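You operate a simulated robot arm through the tools that you are given. There is no shell and no other tool.

Carry out the task below with a simulated robot arm. There is one attempt and no reset: what you move stays moved.

## Task
The oak tub is full: run the rest of the pulp into the yellow tub.
Fine: oak tub aside on the plank top of the crusher stand, yellow tub on the ring under the chute, zinc chute down till it stops running, then up again. Set down upright: oak tub, yellow tub.
Where things are to end (x, y in the base frame): oak tub within 60 mm of [470, 260].

It is judged by the outcome, as a careful person would: the job done as asked, and still so three seconds after it is handed in. It fails if anything else is knocked over, pushed out of place, dropped, spilled or broken.

## Robot
A 6-joint arm with a two-finger parallel gripper, fixed in place. Base frame: the origin is on the floor under the middle of its stand, x ahead of it, y to its left, z up; the work surface is at about z = 700. Readings come in mm, degrees, newtons and seconds.
With the tool pointing down near the work surface it reaches from about 220 to 720 mm from the base axis. Its first joint turns from -66.0 to 66.0 degrees. Payload 2.45 kg.
The tool frame sits at the grasp point between the pads (the TCP): z along the fingers, y along the line on which they close. The tips reach 24 mm beyond it. Largest opening 68 mm; finger width 17, thickness 10; the body of the gripper, 40 by 70 mm, starts 41 mm behind the TCP.
Orientation is told as [roll, pitch, yaw] about the base's x, y, z axes, in that order, counted from this pose: with the fingers straight down and closing along the base's y, the tool's x points along the base's -x, its y along +y and its z along -z.

## Interface
- The arm moves only by the tool send_rows. Its argument "commands" is one flat list of numbers, 7 for each row, row after row: the turn, a rotation vector about the tool's x, y, z in units of 6 degrees (1.0 is 6 degrees), then the shift along the tool's x, y, z in units of 40 mm (1.0 is 40 mm), then the closure in counts, from 0 (fully open) to 255 (shut). In form: [ax, ay, az, tx, ty, tz, gripper, ax, ay, az, tx, ty, tz, gripper, ...]. A call has 1 to 20 rows; each row shifts and turns the commanded pose from where the row before left it, along the tool's axes as they then stand. A call with a number of a shift or a turn outside -1 to 1 is refused whole. Each row takes 0.2 s and may step no farther than 50 mm and 8.6 degrees from the row before; otherwise, or with a gripper value out of range, the whole call is refused. A pose out of reach is approached as far as the arm can. The call stops where the force on the tool passes 80 N (or 10 N more than at its start, if that is more) or the arm is blocked; 0.2 s more then pass. Each finger travels about 108 mm/s and halts on what it meets, pressing with about 30 N; the grip force reading is that of the motor and also rises with nothing between the fingers. The clock runs only during rows and for 0.2 s after the last one: add rows that do not move to give the fingers time. It gives the time, the measured TCP pose, the force on the tool (base axes), the opening and the grip force at its end, in the units of the frame above (readings bear some noise), with the torque about the TCP (base axes, N m) and any sound that the robot's microphone picked up.
- Cameras (640 x 400 px; columns grow to the right, rows downward): "scene" is fixed at [162.6, 429.1, 1434]; the picture's right is [-0.68, -0.73, 0.00], its down [-0.60, 0.56, -0.56] and it looks along [0.41, -0.39, -0.83] (base axes); focal length 246 px, centre (320, 200). "wrist" rides on the gripper at [84, 11, -75] in the tool frame; the picture's right is [-0.13, 0.99, 0.00], its down [-0.60, -0.08, -0.79] and it looks along [-0.79, -0.10, 0.61] (tool axes); focal length 251 px, centre (320, 200).
- capture(camera): a new picture of that camera. No time passes.
- locate(camera, pixels): there is no depth. For up to 12 entries [column, row, z] of the newest picture of that camera ("zoom" is the newest enlarged one), the place [x, y] in the base frame at which the ray of that pixel passes the height z, good to about 2 mm. No time passes.
- zoom(camera, box): a new picture of the part [left, top, right, bottom] of that camera's present view, enlarged. No time passes.
- finish_job(): hands the job in; it is judged then, once.

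Leave the gripper open and the arm clear of the work at the hand-in unless told otherwise.

The tools are called after ">>>" as name(argument=value, ...) on one line, values as JSON. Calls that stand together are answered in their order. send_rows: Moves the arm, as the interface text tells. Its arguments: {"type":"object","properties":{"commands":{"type":"array"}},"required":["commands"]} The other tools are called the same way: capture (camera) takes a picture; locate (camera, pixels) gives the place at which the rays of pixels pass given heights; zoom (camera, box) takes an enlarged picture of a part of a camera's view; finish_job () hands the job in.

At the start:

```text
time: 0.0
tcp_pos: [434.4, 34.1, 1111.3]
tcp_rot: [0.0, 0.1, 0.0]
wrist_force: [0.1, 0.5, 0.2]
torque: [0.0, 0.01, -0.03]
gripper_width: 68.1
grip_force: 0.1
```

scene: 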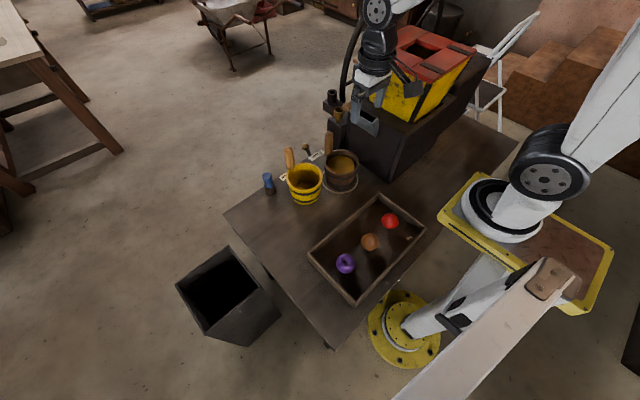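
wrist: 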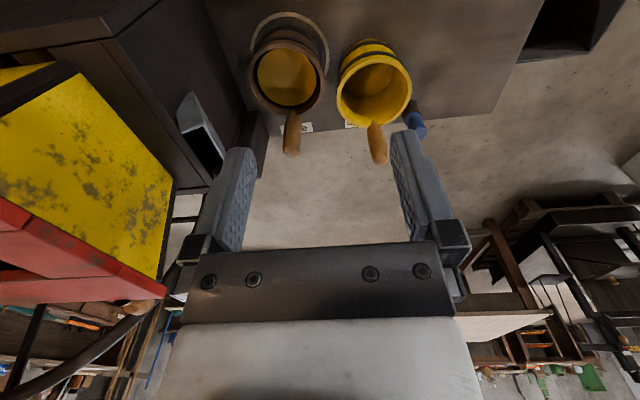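

I see two tubs with handles in the scene picture: yellow near (304,183) and oak near (341,170), beside the dark crusher. I will zoom in on the tubs and on the crusher first.

>>> zoom(camera="scene", box=[240, 120, 400, 220])

>>> zoom(camera="wrist", box=[160, 0, 480, 200])

>>> zoom(camera="scene", box=[300, 40, 460, 140])

```text
4.00 times, centred on (320, 170) of scene
```

zoom: 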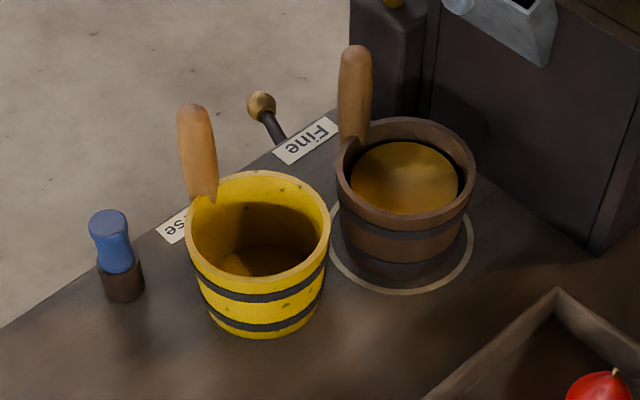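

```text
2.00 times, centred on (320, 100) of wrist
```

zoom: 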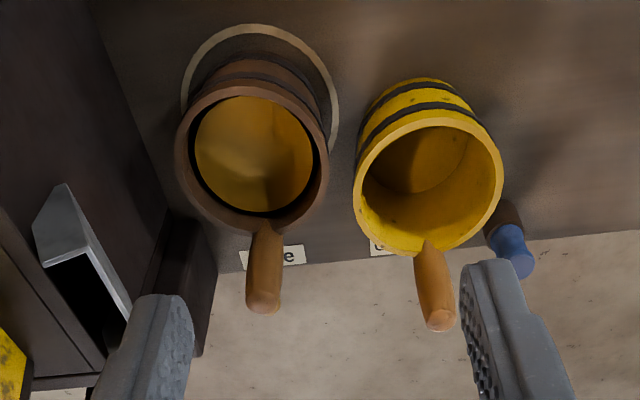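

```text
4.00 times, centred on (380, 90) of scene
```

zoom: 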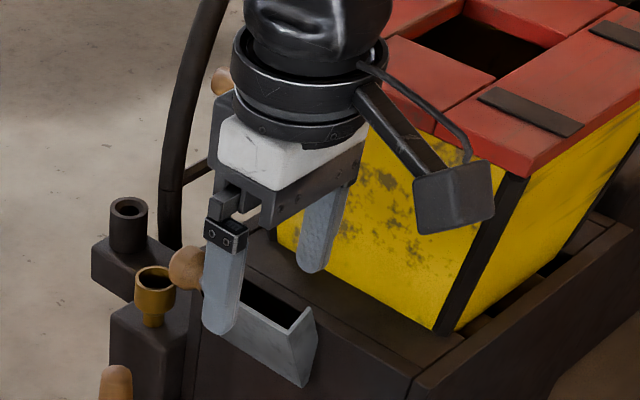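

I see the tubs, two labels ("Fine", "...se"), a lever with a round knob next to "Fine", and a blue knob at (268,182). I will locate these points at table height and at rim heights.

>>> locate(camera="scene", pixels=[[268, 190, 700], [304, 200, 700], [341, 188, 700], [225, 215, 700], [330, 348, 700], [318, 155, 700], [283, 178, 700], [390, 182, 700], [305, 148, 700], [518, 142, 700], [345, 263, 700], [325, 255, 700]])

>>> locate(camera="wrist", pixels=[[287, 75, 800], [375, 90, 800], [287, 75, 780], [375, 90, 780], [290, 140, 850], [378, 150, 850], [290, 140, 880], [378, 150, 880], [310, 127, 700], [350, 125, 700], [415, 115, 700], [290, 40, 700]])

```text
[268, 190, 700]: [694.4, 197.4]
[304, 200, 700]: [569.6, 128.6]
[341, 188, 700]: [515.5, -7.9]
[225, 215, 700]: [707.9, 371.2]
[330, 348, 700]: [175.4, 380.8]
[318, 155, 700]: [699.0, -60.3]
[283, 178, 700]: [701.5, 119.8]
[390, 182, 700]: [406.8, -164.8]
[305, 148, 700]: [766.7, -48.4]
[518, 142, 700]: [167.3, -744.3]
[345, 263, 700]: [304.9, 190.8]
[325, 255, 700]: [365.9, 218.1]
```

```text
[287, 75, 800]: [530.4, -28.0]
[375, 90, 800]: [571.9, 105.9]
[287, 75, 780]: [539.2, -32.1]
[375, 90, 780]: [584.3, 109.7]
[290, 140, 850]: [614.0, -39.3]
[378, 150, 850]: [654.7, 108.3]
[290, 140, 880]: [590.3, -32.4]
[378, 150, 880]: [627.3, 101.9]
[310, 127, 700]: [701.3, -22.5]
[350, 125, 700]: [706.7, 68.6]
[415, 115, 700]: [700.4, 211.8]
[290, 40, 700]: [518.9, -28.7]
```

The plank table top reaches x≈175–705; the far edge carries the labels. The arm hides the chute in the scene picture, so I move the arm to the left (+y) by 200 mm at its present height and turn it so the wrist camera looks toward the crusher.

>>> send_rows(commands=[0, 0, 0, 0, 1, 0, 0, 0, 0, 0, 0, 1, 0, 0, 0, 0, 0, 0, 1, 0, 0, 0, 0, 0, 0, 1, 0, 0, 0, 0, 0, 0, 1, 0, 0, 0, 0, 1, 0, 0, 0, 0, 0, 0, 1, 0, 0, 0, 0, 0, 0, 1, 0, 0, 0, 0, 0, 0, 1, 0, 0, 0, 0, 0, 0, 1, 0, 0, 0, 0, 0, 0, 1, 0, 0, 0, 0, 0, 0, 1, 0, 0, 0, 0, 0, 0, 1, 0, 0, 0, 0])

>>> capture(camera="scene")

>>> capture(camera="wrist")

```text
time: 2.8
tcp_pos: [433.5, 235.5, 1112.0]
tcp_rot: [0.1, 0.0, -48.1]
wrist_force: [-0.4, 0.3, 0.0]
torque: [-0.05, 0.0, -0.01]
gripper_width: 68.0
grip_force: 0.0
```

```text
taken
```

scene: 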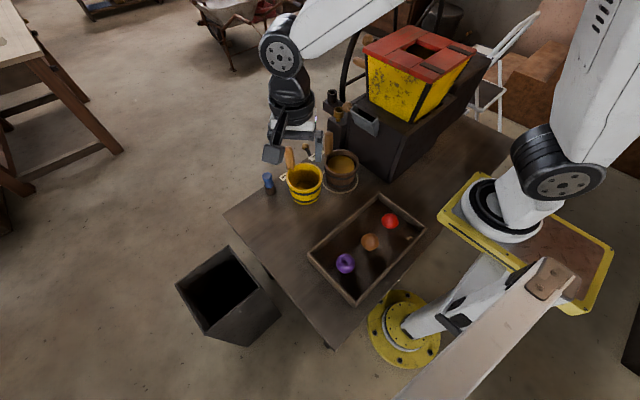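

```text
taken
```

wrist: 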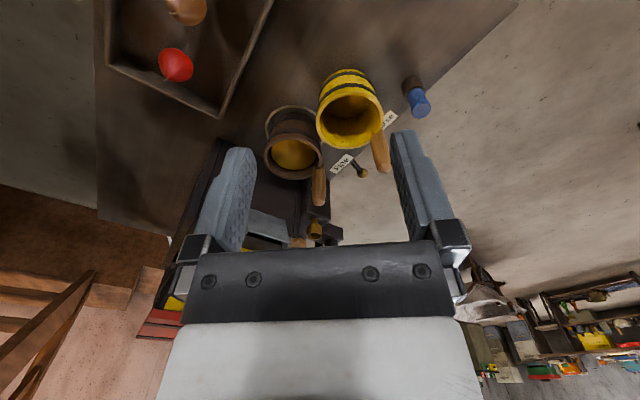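

>>> zoom(camera="scene", box=[300, 70, 428, 150])

>>> zoom(camera="wrist", box=[220, 60, 440, 250])

>>> zoom(camera="scene", box=[240, 120, 400, 220])

```text
5.00 times, centred on (364, 110) of scene
```

zoom: 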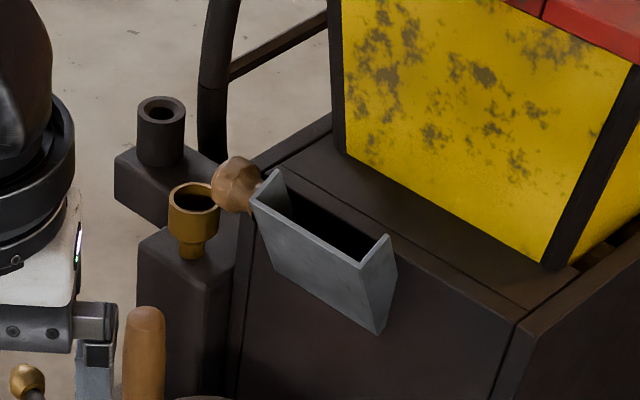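

```text
2.11 times, centred on (330, 155) of wrist
```

zoom: 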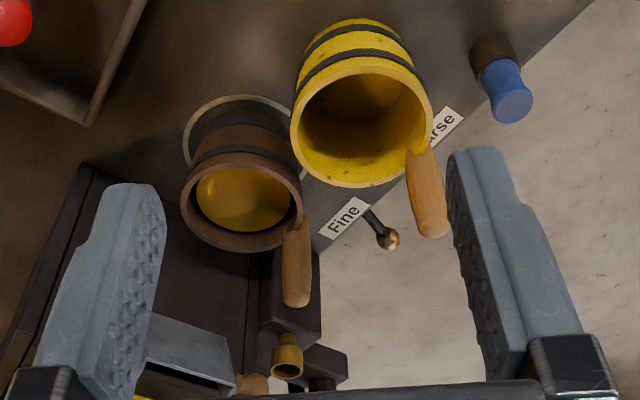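

```text
4.00 times, centred on (320, 170) of scene
```

zoom: 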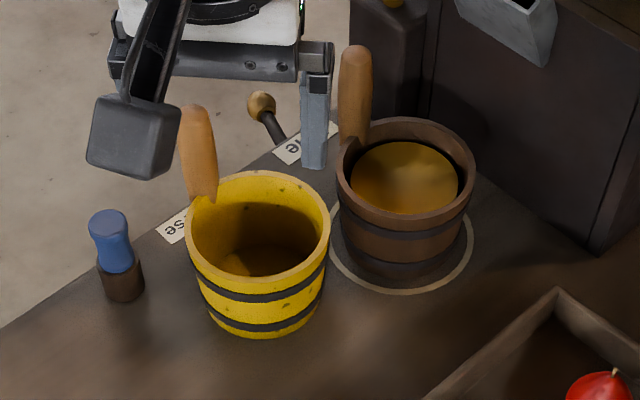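

The zinc chute (scene ≈(366,122)) is folded up against the crusher, with a wooden knob on its left end at ≈(347,107). I now triangulate handle tips, rims and chute features between the two pictures.

>>> locate(camera="wrist", pixels=[[319, 203.5, 850], [319, 203.5, 880], [383.5, 170.5, 830], [383.5, 170.5, 860], [307, 238, 900], [307, 238, 950], [315, 233, 900], [315, 233, 850], [362, 174, 700], [362, 174, 730], [352, 160, 700], [341, 163, 700]])

>>> locate(camera="scene", pixels=[[329, 132.5, 850], [329, 132.5, 880], [289, 147, 830], [289, 147, 860], [347, 107, 900], [347, 107, 950], [339, 112, 900], [339, 112, 850], [305.5, 146, 700], [305.5, 146, 730], [311, 155, 700], [317, 154.5, 700]])

```text
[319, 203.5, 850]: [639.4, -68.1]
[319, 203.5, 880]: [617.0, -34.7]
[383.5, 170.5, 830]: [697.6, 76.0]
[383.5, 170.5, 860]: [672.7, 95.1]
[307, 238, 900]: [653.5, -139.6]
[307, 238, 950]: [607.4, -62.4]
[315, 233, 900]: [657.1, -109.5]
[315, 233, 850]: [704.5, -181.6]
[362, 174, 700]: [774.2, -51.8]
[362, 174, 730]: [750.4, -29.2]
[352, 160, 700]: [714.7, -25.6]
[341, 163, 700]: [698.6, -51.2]
```

```text
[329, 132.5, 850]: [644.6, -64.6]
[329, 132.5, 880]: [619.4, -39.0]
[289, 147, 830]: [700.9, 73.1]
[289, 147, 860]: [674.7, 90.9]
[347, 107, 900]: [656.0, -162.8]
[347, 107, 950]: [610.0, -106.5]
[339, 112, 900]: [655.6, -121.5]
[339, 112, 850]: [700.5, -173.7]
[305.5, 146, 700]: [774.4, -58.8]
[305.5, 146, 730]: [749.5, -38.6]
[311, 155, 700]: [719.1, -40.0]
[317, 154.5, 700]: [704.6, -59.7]
```

The two views are nearly in line so height is unresolved for the handles. I go lower and back, to about (333,235,950) with yaw -30, for a second viewpoint.

>>> send_rows(commands=[0, 0, 0, 0.42, -0.46, 1, 0, 0, 0, 0, 0.42, -0.46, 1, 0, 0, 0, 0, 0.42, -0.46, 1, 0, 0, 0, 0, 0.42, -0.46, 1, 0, 0, 0, -1, 0, 0, 0, 0, 0, 0, -1, 0, 0, 0, 0, 0, 0, -1, 0, 0, 0, 0, 0, 0, 0, 0, 0, 0, 0])

>>> capture(camera="wrist")

>>> capture(camera="scene")

```text
time: 4.6
tcp_pos: [334.5, 236.2, 952.0]
tcp_rot: [0.0, 0.0, -29.9]
wrist_force: [0.5, -0.5, 0.1]
torque: [0.01, -0.03, 0.0]
gripper_width: 68.0
grip_force: 0.0
```

```text
taken
```

wrist: 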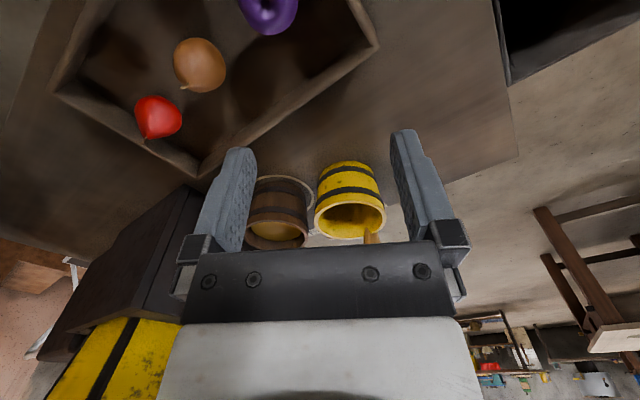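

```text
taken
```

scene: 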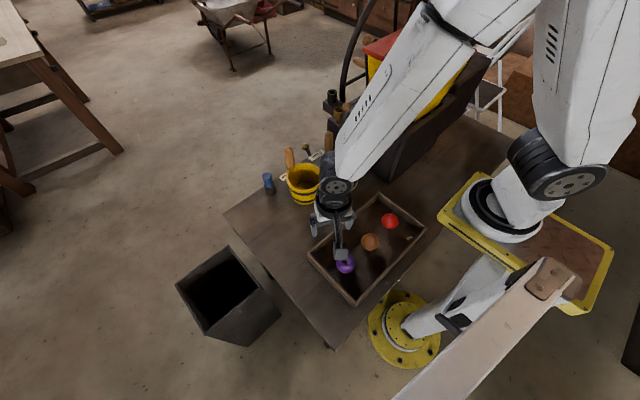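

The gripper body hides the tubs from here, but I can see the tray with purple, brown and red fruit. I go back over to about (434,34,1020), yaw 0, for a closer top view of tubs, lever and chute.

>>> send_rows(commands=[0, 0, -1, 0, 0, 0, 0, 0, 0, -1, 0, 0, 0, 0, 0, 0, -1, 0, 0, 0, 0, 0, 0, -1, 0, 0, 0, 0, 0, 0, -1, 0, 0, 0, 0, 0, 0, 0, -0.417, -0.842, -0.283, 0, 0, 0, 0, -0.417, -0.842, -0.283, 0, 0, 0, 0, -0.417, -0.842, -0.283, 0, 0, 0, 0, -0.417, -0.842, -0.283, 0, 0, 0, 0, -0.417, -0.842, -0.283, 0, 0, 0, 0, -0.417, -0.842, -0.283, 0, 0, 0, 0, 0, 0, 0, 0])

>>> capture(camera="wrist")

>>> zoom(camera="wrist", box=[160, 50, 480, 250])

```text
time: 7.2
tcp_pos: [433.1, 33.4, 1020.7]
tcp_rot: [-0.1, 0.0, 0.0]
wrist_force: [0.6, -0.5, 0.9]
torque: [-0.01, 0.08, -0.02]
gripper_width: 68.0
grip_force: 0.1
```

```text
taken
```

wrist: 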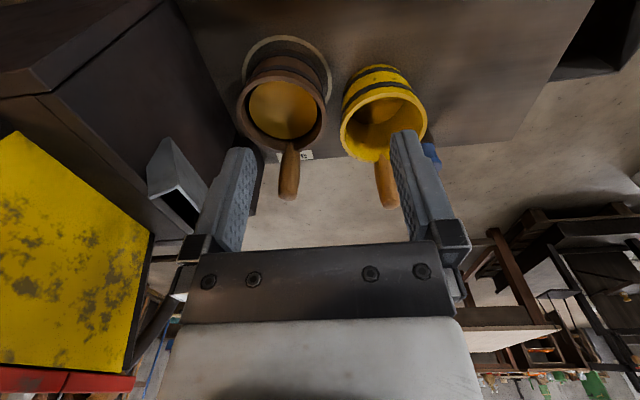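

```text
2.00 times, centred on (320, 150) of wrist
```

zoom: 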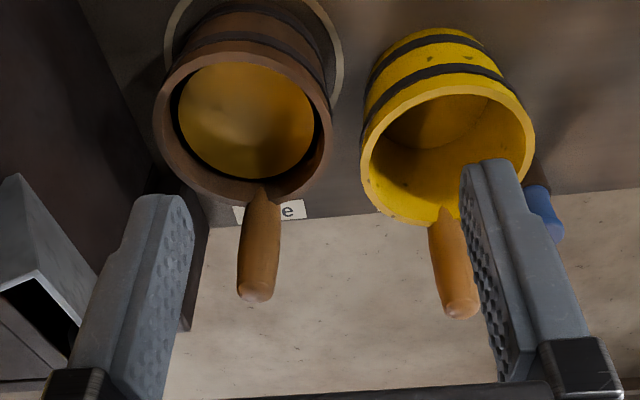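

I triangulate: oak handle tip at wrist ≈(287.5,198), yellow handle tip ≈(390,207); the rim edges too.

>>> locate(camera="wrist", pixels=[[287.5, 198, 840], [287.5, 198, 860], [287.5, 198, 880], [390, 207, 830], [390, 207, 850], [390, 207, 870], [238, 112, 790], [326, 107, 790], [238, 112, 810], [326, 107, 810], [341, 130, 800], [427, 124, 800]])

>>> locate(camera="scene", pixels=[[329, 132.5, 840], [329, 132.5, 860], [329, 132.5, 880], [289, 147, 830], [289, 147, 850], [289, 147, 870], [324, 163, 800], [358.5, 166, 800], [324, 163, 780], [358.5, 166, 780], [287, 181, 800], [322, 177, 800]])

```text
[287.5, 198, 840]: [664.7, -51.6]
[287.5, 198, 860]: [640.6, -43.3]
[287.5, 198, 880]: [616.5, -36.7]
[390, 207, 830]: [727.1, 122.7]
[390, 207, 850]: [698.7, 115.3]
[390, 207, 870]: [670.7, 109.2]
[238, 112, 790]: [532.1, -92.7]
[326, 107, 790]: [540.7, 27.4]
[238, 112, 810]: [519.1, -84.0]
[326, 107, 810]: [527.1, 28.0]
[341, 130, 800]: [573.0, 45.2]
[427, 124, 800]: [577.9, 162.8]
```

```text
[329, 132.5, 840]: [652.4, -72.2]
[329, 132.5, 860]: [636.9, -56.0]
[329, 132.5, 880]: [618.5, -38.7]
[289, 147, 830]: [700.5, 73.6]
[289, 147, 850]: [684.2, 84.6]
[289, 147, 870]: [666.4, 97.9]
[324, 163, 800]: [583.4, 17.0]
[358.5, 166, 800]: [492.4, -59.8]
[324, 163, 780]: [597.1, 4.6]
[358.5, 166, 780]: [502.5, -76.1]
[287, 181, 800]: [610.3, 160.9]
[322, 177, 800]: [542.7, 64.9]
```

Handle tips are at about (617,-37,881) for oak and (657,105,880) for yellow; rims at z≈790, diameter ≈118. To see the chute and lever unobstructed I turn to yaw -90 and move to about (350,150,1020), so they fall on the right of the wrist picture.

>>> send_rows(commands=[0, 0, 1, 0, 0.5, 0, 0, 0, 0, 1, 0, 0.5, 0, 0, 0, 0, 1, 0, 0.5, 0, 0, 0, 0, 1, 0, 0, 0, 0, 0, 0, 1, 0, 0, 0, 0, 0, 0, 1, 0, 0, 0, 0, 0, 0, 1, 0, 0, 0, 0, 0, 0, 1, 0, 0, 0, 0, 0, 0, 1, 0, 0, 0, 0, 0, 0, 1, 0, 0, 0, 0, 0, 0, 1, 0, 0, 0, 0, 0, 0, 1, 0, 0, 0, 0, 0, 0, 1, 0, 0, 0, 0, 0, 0, 1, 0, 0, 0, 0, 0, 0, 1, 0, 0, 0, 0, 0, 0, 0, 0.7, -0.7, 0, 0, 0, 0, 0, 0.7, -0.7, 0, 0, 0, 0, 0, 0.5, -0.7, 0, 0, 0, 0, 0, 0, 0, 0, 0])

>>> capture(camera="wrist")

>>> zoom(camera="wrist", box=[400, 50, 640, 200])

```text
time: 11.2
tcp_pos: [355.9, 169.7, 1017.5]
tcp_rot: [0.0, 0.0, -90.1]
wrist_force: [0.6, -0.5, 0.5]
torque: [0.0, -0.01, 0.02]
gripper_width: 67.7
grip_force: 0.0
```

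```text
taken
```

wrist: 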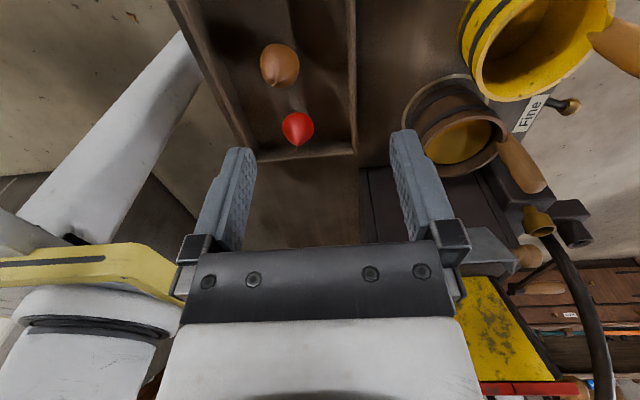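

```text
2.67 times, centred on (520, 125) of wrist
```

zoom: 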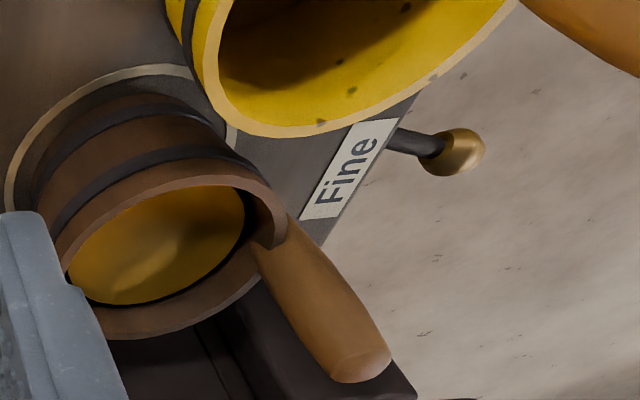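

The lever rod leaves the table edge beside the "Fine" label. Now I locate the lever knob, ring, tray corners and chute points.

>>> locate(camera="wrist", pixels=[[570, 107, 700], [570, 107, 720], [570, 107, 680], [549, 102, 700], [549, 102, 690], [357, 153, 700], [357, 153, 740], [531, 113, 701], [404, 115, 700], [440, 75, 700], [527, 258, 900], [527, 258, 920]])

>>> zoom(camera="scene", box=[290, 180, 450, 310])

>>> zoom(camera="wrist", box=[440, 160, 640, 300])

>>> zoom(camera="scene", box=[310, 70, 430, 150])

```text
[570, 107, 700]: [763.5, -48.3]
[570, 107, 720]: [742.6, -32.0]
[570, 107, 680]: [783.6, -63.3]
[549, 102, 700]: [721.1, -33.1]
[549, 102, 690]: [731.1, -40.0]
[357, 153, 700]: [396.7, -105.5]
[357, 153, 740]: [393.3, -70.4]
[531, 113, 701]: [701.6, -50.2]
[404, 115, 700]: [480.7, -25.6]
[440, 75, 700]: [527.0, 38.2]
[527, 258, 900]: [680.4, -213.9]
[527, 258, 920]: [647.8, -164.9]
```

```text
3.08 times, centred on (370, 245) of scene
```

zoom: 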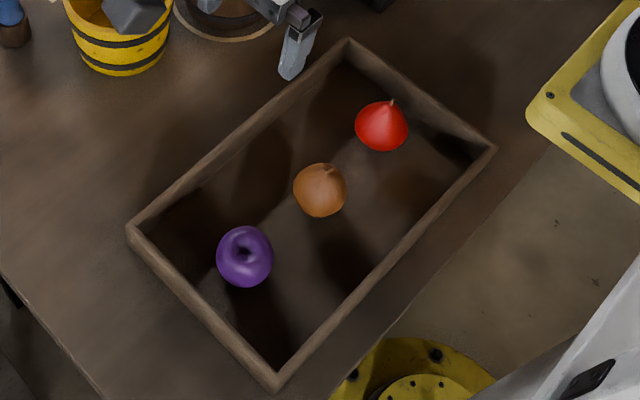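

```text
2.86 times, centred on (540, 230) of wrist
```

zoom: 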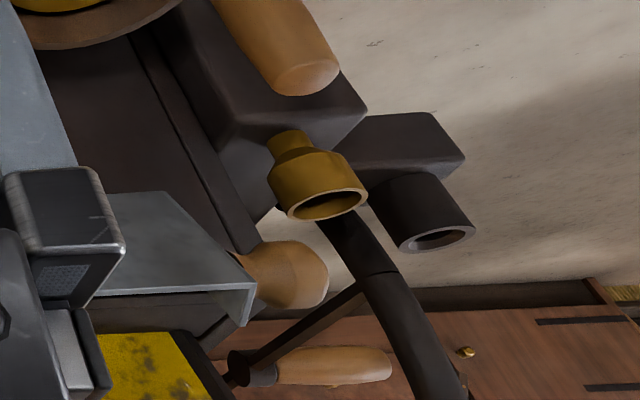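

```text
5.00 times, centred on (370, 110) of scene
```

zoom: 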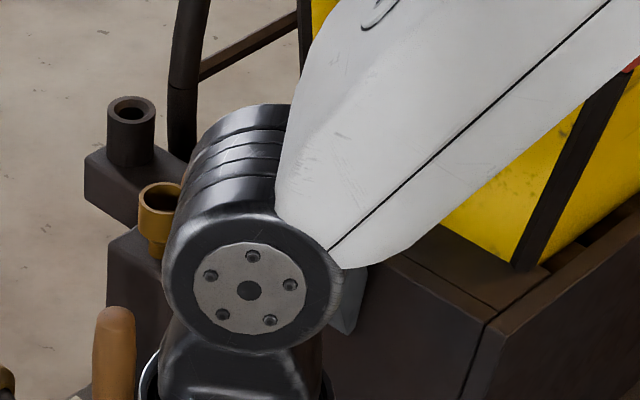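

I now check tray corners, ring and chute corner points, and then move over the oak handle at z≈1000 (yaw -90) where the camera looks straight at the chute.

>>> locate(camera="wrist", pixels=[[533, 256, 860], [533, 256, 880], [533, 256, 900], [533, 256, 920], [533, 256, 940]])

>>> capture(camera="scene")

>>> locate(camera="scene", pixels=[[308.3, 254.1, 740], [378.8, 193.7, 740], [308.3, 254.1, 700], [322.5, 181.3, 700], [358.8, 178.8, 700], [340, 193.8, 700], [346.6, 107, 860], [346.6, 107, 880], [346.6, 107, 900], [346.6, 107, 920], [275, 220, 700], [300, 240, 700]])

>>> send_rows(commands=[0, 0, 0, -0.575, 0.725, 0.05, 0, 0, 0, 0, -0.575, 0.725, 0.05, 0, 0, 0, 0, -0.575, 0.725, 0.05, 0, 0, 0, 0, -0.575, 0.725, 0.05, 0, 0, 0, 0, -0.575, 0.725, 0.05, 0, 0, 0, 0, -0.575, 0.725, 0.05, 0, 0, 0, 0, -0.575, 0.725, 0.05, 0, 0, 0, 0, -0.575, 0.725, 0.05, 0, 0, 0, 0, -0.575, 0.725, 0.05, 0, 0, 0, 0, 0, 0, 0, 0])

>>> capture(camera="wrist")

>>> capture(camera="scene")

```text
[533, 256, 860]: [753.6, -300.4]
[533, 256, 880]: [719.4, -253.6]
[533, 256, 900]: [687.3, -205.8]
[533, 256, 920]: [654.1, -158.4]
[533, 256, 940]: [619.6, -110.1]
```

```text
taken
```

scene: 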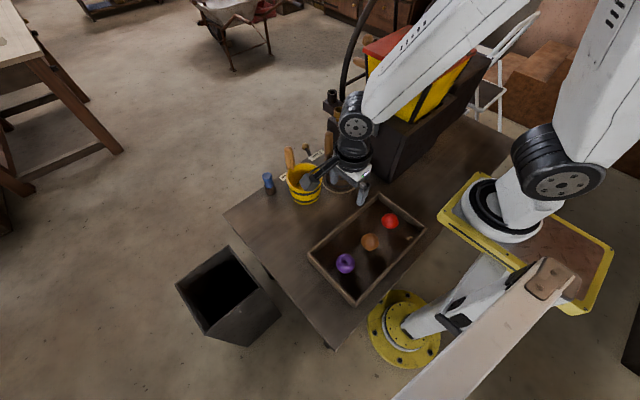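

```text
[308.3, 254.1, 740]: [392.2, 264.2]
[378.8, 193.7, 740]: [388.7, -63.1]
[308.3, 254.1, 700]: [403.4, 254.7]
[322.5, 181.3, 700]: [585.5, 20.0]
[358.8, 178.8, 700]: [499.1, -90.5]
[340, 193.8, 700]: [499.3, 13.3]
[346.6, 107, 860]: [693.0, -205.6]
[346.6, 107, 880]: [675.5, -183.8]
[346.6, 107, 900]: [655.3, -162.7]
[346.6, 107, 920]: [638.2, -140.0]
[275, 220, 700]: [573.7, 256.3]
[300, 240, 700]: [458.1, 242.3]
```

```text
time: 13.4
tcp_pos: [617.0, -40.0, 1002.5]
tcp_rot: [0.1, 0.0, -89.9]
wrist_force: [0.2, 0.3, 0.7]
torque: [-0.03, 0.01, -0.02]
gripper_width: 67.9
grip_force: 0.2
```

```text
taken
```

wrist: 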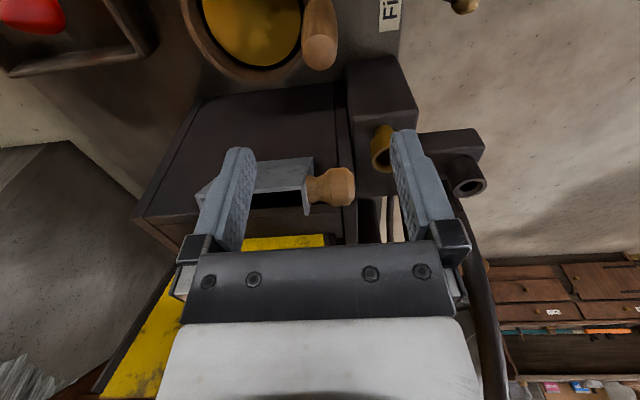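

```text
taken
```

scene: 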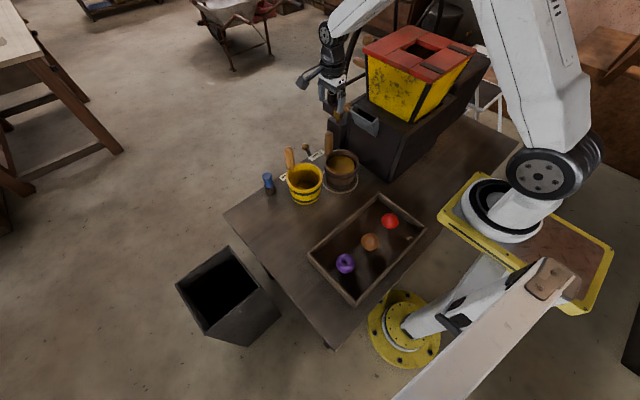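

The chute (wrist ≈(285,180)) and its wooden knob (≈(330,187)) are clearly visible now. I zoom on it.

>>> zoom(camera="wrist", box=[160, 80, 420, 240])

>>> locate(camera="wrist", pixels=[[337, 187, 880], [337, 187, 900], [337, 187, 920], [303, 190, 880], [303, 190, 900], [303, 190, 920], [319, 50, 880], [308, 215, 880], [312, 160, 840], [312, 160, 860], [312, 160, 880], [320, 30, 850]])

>>> zoom(camera="wrist", box=[200, 0, 500, 120])

>>> zoom(camera="scene", box=[310, 70, 430, 150])

```text
2.46 times, centred on (290, 160) of wrist
```

zoom: 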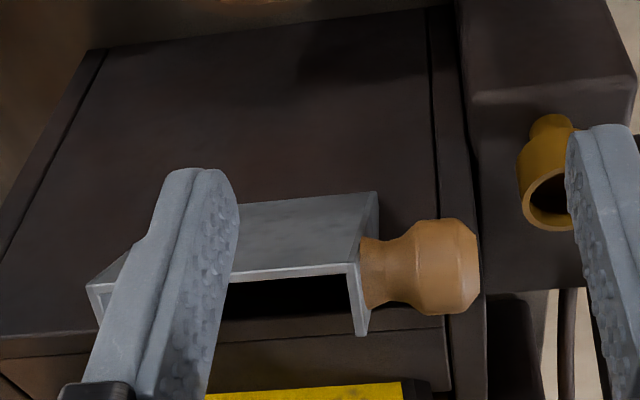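

```text
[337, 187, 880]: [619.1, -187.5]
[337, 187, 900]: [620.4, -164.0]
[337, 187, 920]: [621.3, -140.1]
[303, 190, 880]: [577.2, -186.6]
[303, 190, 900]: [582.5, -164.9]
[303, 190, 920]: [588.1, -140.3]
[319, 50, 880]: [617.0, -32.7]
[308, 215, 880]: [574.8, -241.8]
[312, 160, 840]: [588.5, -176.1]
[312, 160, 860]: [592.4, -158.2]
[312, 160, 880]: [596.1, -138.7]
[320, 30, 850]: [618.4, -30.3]
```

```text
2.13 times, centred on (350, 60) of wrist
```

zoom: 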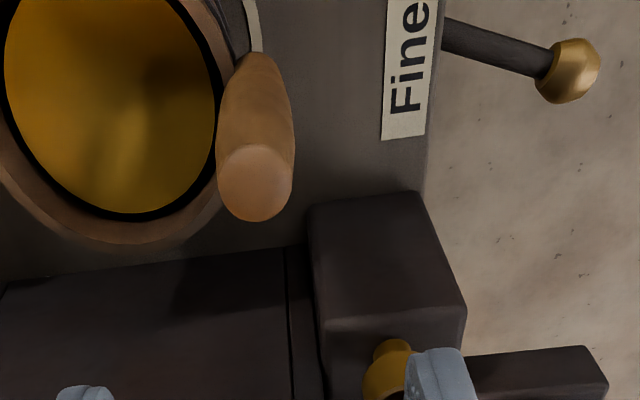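

```text
5.00 times, centred on (370, 110) of scene
```

zoom: 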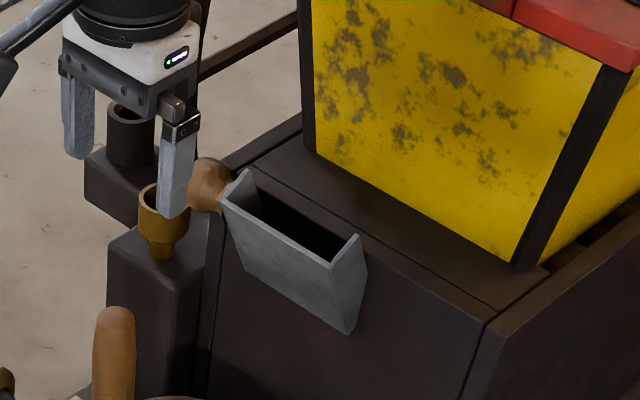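

The knob triangulates to about (621,-119,937). I locate chute lip and bottom corners and the crusher face from both pictures.

>>> locate(camera="wrist", pixels=[[304.2, 186.4, 930], [304.2, 186.4, 945], [304.2, 186.4, 960], [312.8, 156.7, 860], [312.8, 156.7, 880], [312.8, 156.7, 900], [312.8, 156.7, 920], [200, 98, 700], [340, 85, 700], [310, 213, 900], [310, 213, 930], [380, 150, 870]])

>>> locate(camera="scene", pixels=[[350.4, 110, 930], [350.4, 110, 945], [350.4, 110, 960], [354.6, 123, 860], [354.6, 123, 880], [354.6, 123, 900], [354.6, 123, 920], [372, 123, 930], [372, 123, 945], [376, 136.6, 870], [376, 136.6, 890], [389, 181.5, 700]])

```text
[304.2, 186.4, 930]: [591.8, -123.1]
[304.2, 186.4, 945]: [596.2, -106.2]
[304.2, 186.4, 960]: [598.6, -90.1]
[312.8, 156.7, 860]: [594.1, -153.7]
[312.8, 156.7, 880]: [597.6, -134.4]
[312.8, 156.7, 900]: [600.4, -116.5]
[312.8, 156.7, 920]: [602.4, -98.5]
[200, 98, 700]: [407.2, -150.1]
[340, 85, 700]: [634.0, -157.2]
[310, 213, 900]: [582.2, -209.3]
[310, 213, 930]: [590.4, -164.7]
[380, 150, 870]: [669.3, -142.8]
```

```text
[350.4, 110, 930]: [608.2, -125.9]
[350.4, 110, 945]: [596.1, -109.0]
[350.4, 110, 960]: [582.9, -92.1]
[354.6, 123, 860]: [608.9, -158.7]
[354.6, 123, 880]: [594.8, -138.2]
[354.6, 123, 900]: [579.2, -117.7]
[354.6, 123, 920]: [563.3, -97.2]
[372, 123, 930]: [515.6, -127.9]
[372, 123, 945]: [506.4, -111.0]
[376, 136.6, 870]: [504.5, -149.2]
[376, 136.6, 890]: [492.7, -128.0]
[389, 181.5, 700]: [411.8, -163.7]
```

Findings: ring centre ≈(550,-34), chute spans x 506–597 with lip at (y≈-108, z≈945), bottom edge at (y≈-137, z≈879), knob at (621,-119,937). The oak handle stands near (617,-35), top z≈882. I lower to z≈910 above the handle and look.

>>> send_rows(commands=[0, 0, 0, 0.04, 0, 0.77, 0, 0, 0, 0, 0.04, 0, 0.77, 0, 0, 0, 0, 0.04, 0, 0.77, 0, 0, 0, 0, 0, 0, 0, 0])

>>> capture(camera="wrist")

>>> zoom(camera="wrist", box=[200, 60, 440, 210])

>>> zoom(camera="scene", box=[270, 90, 390, 200])

```text
time: 14.4
tcp_pos: [619.1, -34.7, 908.8]
tcp_rot: [0.1, 0.0, -89.9]
wrist_force: [0.2, -0.1, -0.9]
torque: [-0.01, -0.02, -0.05]
gripper_width: 68.1
grip_force: 0.1
```

```text
taken
```

wrist: 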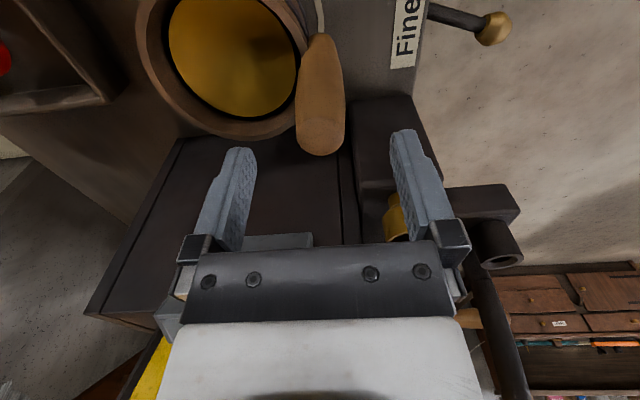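

```text
2.67 times, centred on (320, 135) of wrist
```

zoom: 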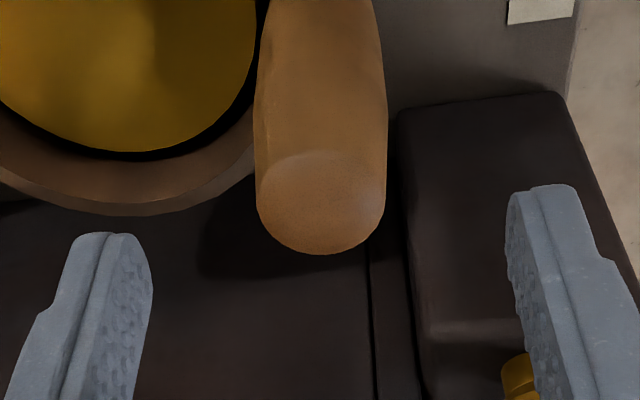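

```text
3.64 times, centred on (330, 145) of scene
```

zoom: 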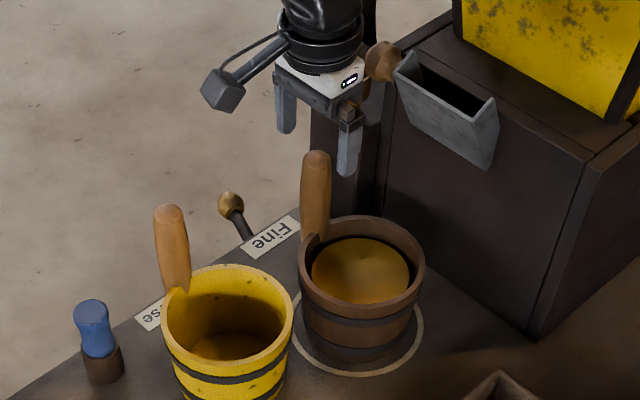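

The handle is centred between the fingers (column ≈320, width ≈26 mm) and stands vertical. I lower to z≈852 and then close the fingers on it.

>>> send_rows(commands=[0, 0, 0, 0.035, 0, 0.71, 0, 0, 0, 0, 0.035, 0, 0.71, 0, 0, 0, 0, 0, 0, 0, 0])

>>> capture(camera="wrist")

>>> zoom(camera="scene", box=[270, 90, 390, 200])

```text
time: 15.2
tcp_pos: [619.0, -30.0, 851.5]
tcp_rot: [0.0, 0.0, -90.0]
wrist_force: [-0.3, 0.1, -0.2]
torque: [0.01, 0.02, 0.03]
gripper_width: 67.8
grip_force: 0.0
```

```text
taken
```

wrist: 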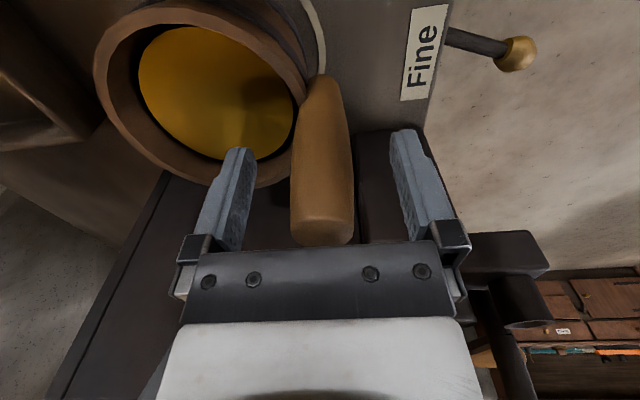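

```text
3.64 times, centred on (330, 145) of scene
```

zoom: 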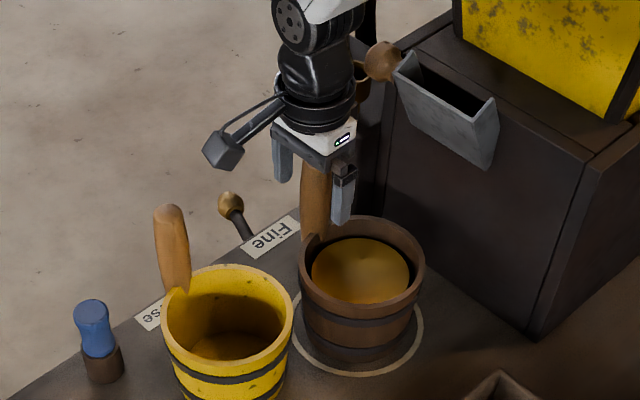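

The handle stands between the pads. I close now and hold still to let the grip build.

>>> send_rows(commands=[0, 0, 0, 0, 0, 0, 120, 0, 0, 0, 0, 0, 0, 255, 0, 0, 0, 0, 0, 0, 255, 0, 0, 0, 0, 0, 0, 255])

>>> capture(camera="wrist")

```text
time: 16.2
tcp_pos: [618.2, -30.6, 852.0]
tcp_rot: [0.0, -0.1, -89.9]
wrist_force: [1.0, 0.3, 0.1]
torque: [-0.01, -0.08, 0.02]
gripper_width: 30.6
grip_force: 29.6
```

```text
taken
```

wrist: 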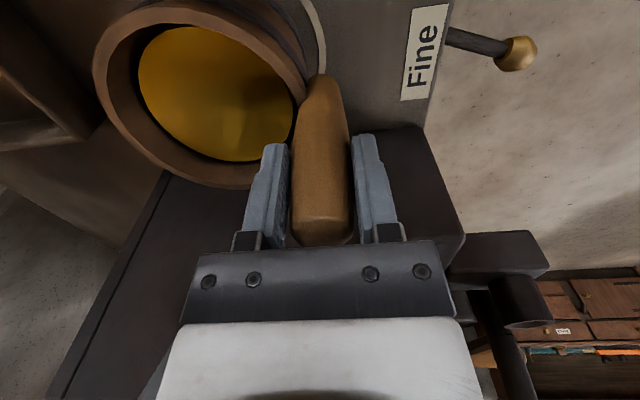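

Gripped: opening 30.6 mm, 29.6 N. I lift gently by about 12 mm and check weight and tilt.

>>> send_rows(commands=[0, 0, 0, 0, 0, -0.05, 255, 0, 0, 0, 0, 0, -0.05, 255, 0, 0, 0, 0, 0, -0.1, 255, 0, 0, 0, 0, 0, -0.1, 255, 0, 0, 0, 0, 0, 0, 255, 0, 0, 0, 0, 0, 0, 255])

>>> capture(camera="wrist")

>>> zoom(camera="scene", box=[270, 90, 390, 200])

```text
time: 17.6
tcp_pos: [617.8, -31.3, 864.0]
tcp_rot: [0.0, 0.0, -90.0]
wrist_force: [-0.7, -0.8, -3.3]
torque: [0.0, -0.27, 0.02]
gripper_width: 30.6
grip_force: 30.0
```

```text
taken
```

wrist: 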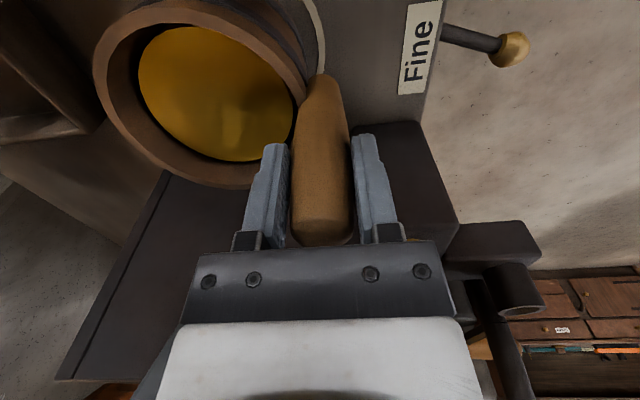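

```text
3.64 times, centred on (330, 145) of scene
```

zoom: 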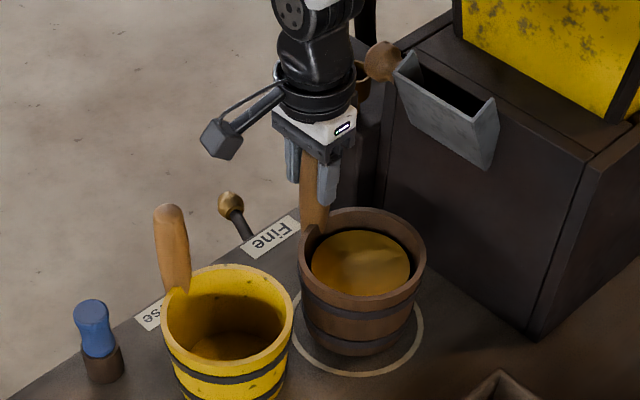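

The tub hangs freely (weight ≈3.3–3.5 N, torque −0.27 N m) without turning in the grip. I raise it smoothly by ≈115 mm, drifting away from the chute.

>>> send_rows(commands=[0, 0, 0, 0, -0.05, -0.1, 255, 0, 0, 0, 0.03, -0.1, -0.2, 255, 0, 0, 0, 0.05, -0.2, -0.33, 255, 0, 0, 0, 0.05, -0.2, -0.35, 255, 0, 0, 0, 0.05, -0.2, -0.35, 255, 0, 0, 0, 0.05, -0.2, -0.35, 255, 0, 0, 0, 0.05, -0.2, -0.35, 255, 0, 0, 0, 0.05, -0.2, -0.35, 255, 0, 0, 0, 0.05, -0.15, -0.25, 255, 0, 0, 0, 0.03, -0.1, -0.15, 255, 0, 0, 0, 0, 0, -0.07, 255, 0, 0, 0, 0, 0, 0, 255])

>>> capture(camera="wrist")

>>> capture(camera="scene")

```text
time: 20.2
tcp_pos: [553.1, -14.9, 979.0]
tcp_rot: [0.0, -0.1, -90.1]
wrist_force: [-0.4, -0.6, -3.9]
torque: [0.01, -0.26, -0.03]
gripper_width: 30.6
grip_force: 29.8
```

```text
taken
```

wrist: 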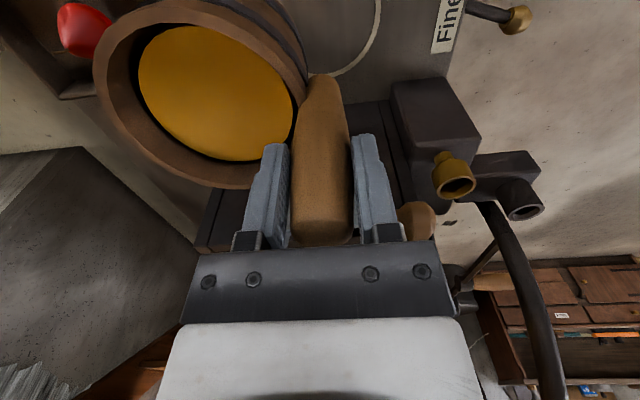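

```text
taken
```

scene: 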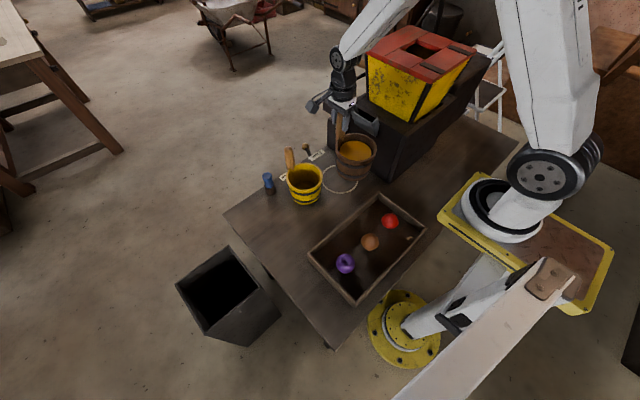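

The tub hangs level at +127 mm. I now carry it smoothly in +y by 278 mm, to above (480,262).

>>> send_rows(commands=[0, 0, 0, 0.1, 0, 0, 255, 0, 0, 0, 0.25, 0, 0, 255, 0, 0, 0, 0.4, 0, 0, 255, 0, 0, 0, 0.4, 0, 0, 255, 0, 0, 0, 0.4, 0, 0, 255, 0, 0, 0, 0.4, 0, 0, 255, 0, 0, 0, 0.4, 0, 0, 255, 0, 0, 0, 0.4, 0, 0, 255, 0, 0, 0, 0.4, 0, 0, 255, 0, 0, 0, 0.4, 0, 0, 255, 0, 0, 0, 0.4, 0, 0, 255, 0, 0, 0, 0.4, 0, 0, 255, 0, 0, 0, 0.4, 0, 0, 255, 0, 0, 0, 0.4, 0, 0, 255, 0, 0, 0, 0.4, 0, 0, 255, 0, 0, 0, 0.4, 0, 0, 255, 0, 0, 0, 0.4, 0, 0, 255, 0, 0, 0, 0.35, 0, 0, 255, 0, 0, 0, 0.2, 0, 0, 255, 0, 0, 0, 0.05, 0, 0, 255])

>>> capture(camera="wrist")

>>> capture(camera="scene")

```text
time: 24.4
tcp_pos: [554.2, 264.4, 977.3]
tcp_rot: [0.0, 0.1, -90.1]
wrist_force: [-0.7, -0.3, -4.0]
torque: [0.0, -0.29, -0.02]
gripper_width: 30.6
grip_force: 30.1
```

```text
taken
```

wrist: 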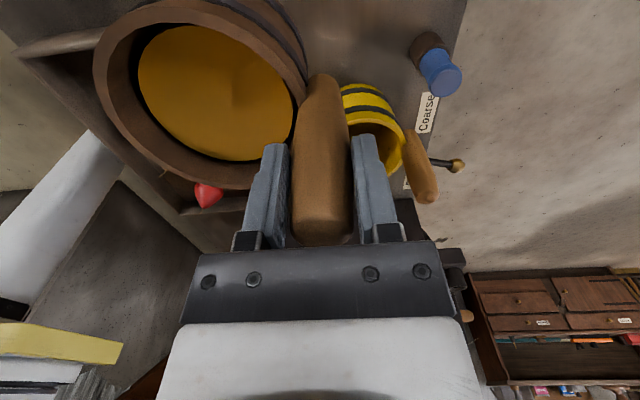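

```text
taken
```

scene: 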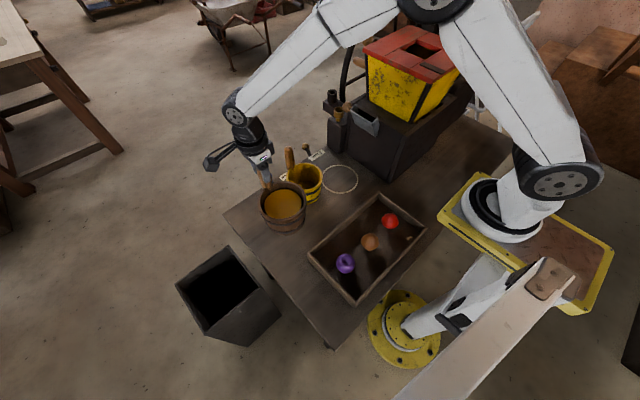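

The tub is above (484,263), clear of the tray. I lower it by ≈120 mm, slowing toward the end.

>>> send_rows(commands=[0, 0, 0, 0, 0, 0.1, 255, 0, 0, 0, 0, 0, 0.2, 255, 0, 0, 0, 0, 0, 0.3, 255, 0, 0, 0, 0, 0, 0.3, 255, 0, 0, 0, 0, 0, 0.3, 255, 0, 0, 0, 0, 0, 0.3, 255, 0, 0, 0, 0, 0, 0.3, 255, 0, 0, 0, 0, 0, 0.3, 255, 0, 0, 0, 0, 0, 0.3, 255, 0, 0, 0, 0, 0, 0.25, 255, 0, 0, 0, 0, 0, 0.2, 255, 0, 0, 0, 0, 0, 0.1, 255, 0, 0, 0, 0, 0, 0.06, 255, 0, 0, 0, 0, 0, 0, 255])

>>> capture(camera="wrist")

>>> zoom(camera="scene", box=[220, 130, 380, 260])

```text
time: 27.4
tcp_pos: [554.3, 263.2, 857.5]
tcp_rot: [0.0, 0.0, -90.0]
wrist_force: [-0.3, 0.9, -4.1]
torque: [0.04, -0.26, 0.02]
gripper_width: 31.0
grip_force: 30.0
```

```text
taken
```

wrist: 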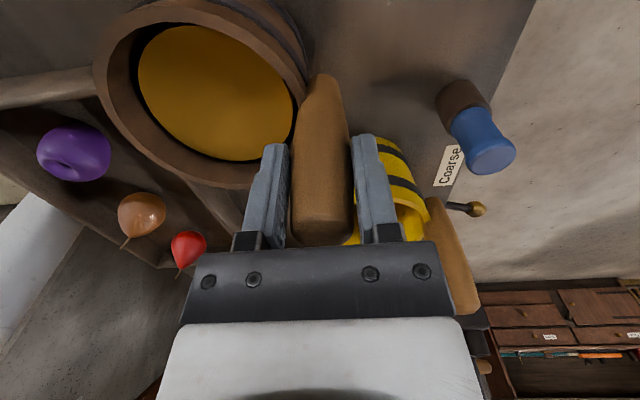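

```text
3.08 times, centred on (300, 195) of scene
```

zoom: 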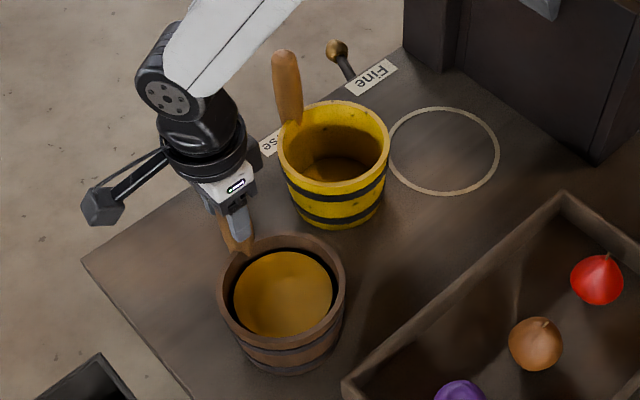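

Still hanging (−4 N), about 5 mm above the planks. I lower in small steps of ≈1.2 mm.

>>> send_rows(commands=[0, 0, 0, 0, 0, 0.03, 255, 0, 0, 0, 0, 0, 0.03, 255, 0, 0, 0, 0, 0, 0.03, 255, 0, 0, 0, 0, 0, 0.02, 255, 0, 0, 0, 0, 0, 0, 255])

```text
time: 28.6
tcp_pos: [554.3, 263.3, 854.7]
tcp_rot: [0.1, 0.0, -90.0]
wrist_force: [0.0, -0.6, -4.5]
torque: [0.0, -0.24, -0.04]
gripper_width: 30.7
grip_force: 30.0
```

>>> send_rows(commands=[0, 0, 0, 0, 0, 0.025, 255, 0, 0, 0, 0, 0, 0.025, 255, 0, 0, 0, 0, 0, 0.02, 255, 0, 0, 0, 0, 0, 0, 255])

```text
time: 29.6
tcp_pos: [556.1, 263.4, 853.0]
tcp_rot: [0.3, 0.1, -89.9]
wrist_force: [-1.3, -5.1, 23.2]
torque: [-0.74, 0.65, 0.03]
gripper_width: 30.5
grip_force: 29.9
```

Contact with the planks (+23 N). I back off by ≈0.8 mm to relieve the pressure before releasing.

>>> send_rows(commands=[0, 0, 0, 0, 0, -0.02, 255, 0, 0, 0, 0, 0, 0, 255])

```text
time: 30.2
tcp_pos: [554.0, 264.1, 852.4]
tcp_rot: [0.3, 0.1, -89.9]
wrist_force: [0.8, -2.3, 19.6]
torque: [0.1, 0.26, 0.06]
gripper_width: 30.6
grip_force: 29.9
```

>>> send_rows(commands=[0, 0, 0, 0, 0, -0.02, 255, 0, 0, 0, 0, 0, 0, 255])

```text
time: 30.8
tcp_pos: [553.9, 263.5, 852.1]
tcp_rot: [0.1, 0.0, -90.1]
wrist_force: [4.9, 1.9, 9.1]
torque: [0.6, 0.15, -0.17]
gripper_width: 30.3
grip_force: 30.0
```

Pressing is light now. I open the fingers slowly, then fully.

>>> send_rows(commands=[0, 0, 0, 0, 0, 0, 130, 0, 0, 0, 0, 0, 0, 110, 0, 0, 0, 0, 0, 0, 60, 0, 0, 0, 0, 0, 0, 0, 0, 0, 0, 0, 0, 0, 0])

>>> capture(camera="wrist")

>>> zoom(camera="scene", box=[220, 130, 380, 260])

```text
time: 32.0
tcp_pos: [554.1, 263.8, 853.4]
tcp_rot: [0.0, -0.1, -90.0]
wrist_force: [0.4, 0.4, 0.5]
torque: [-0.03, 0.0, 0.0]
gripper_width: 68.1
grip_force: 0.0
```

```text
taken
```

wrist: 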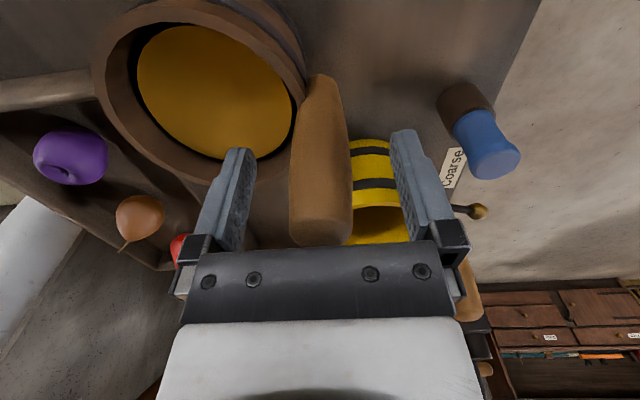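

```text
3.08 times, centred on (300, 195) of scene
```

zoom: 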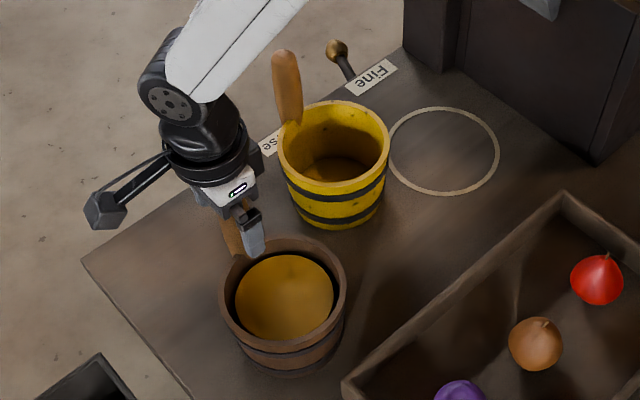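

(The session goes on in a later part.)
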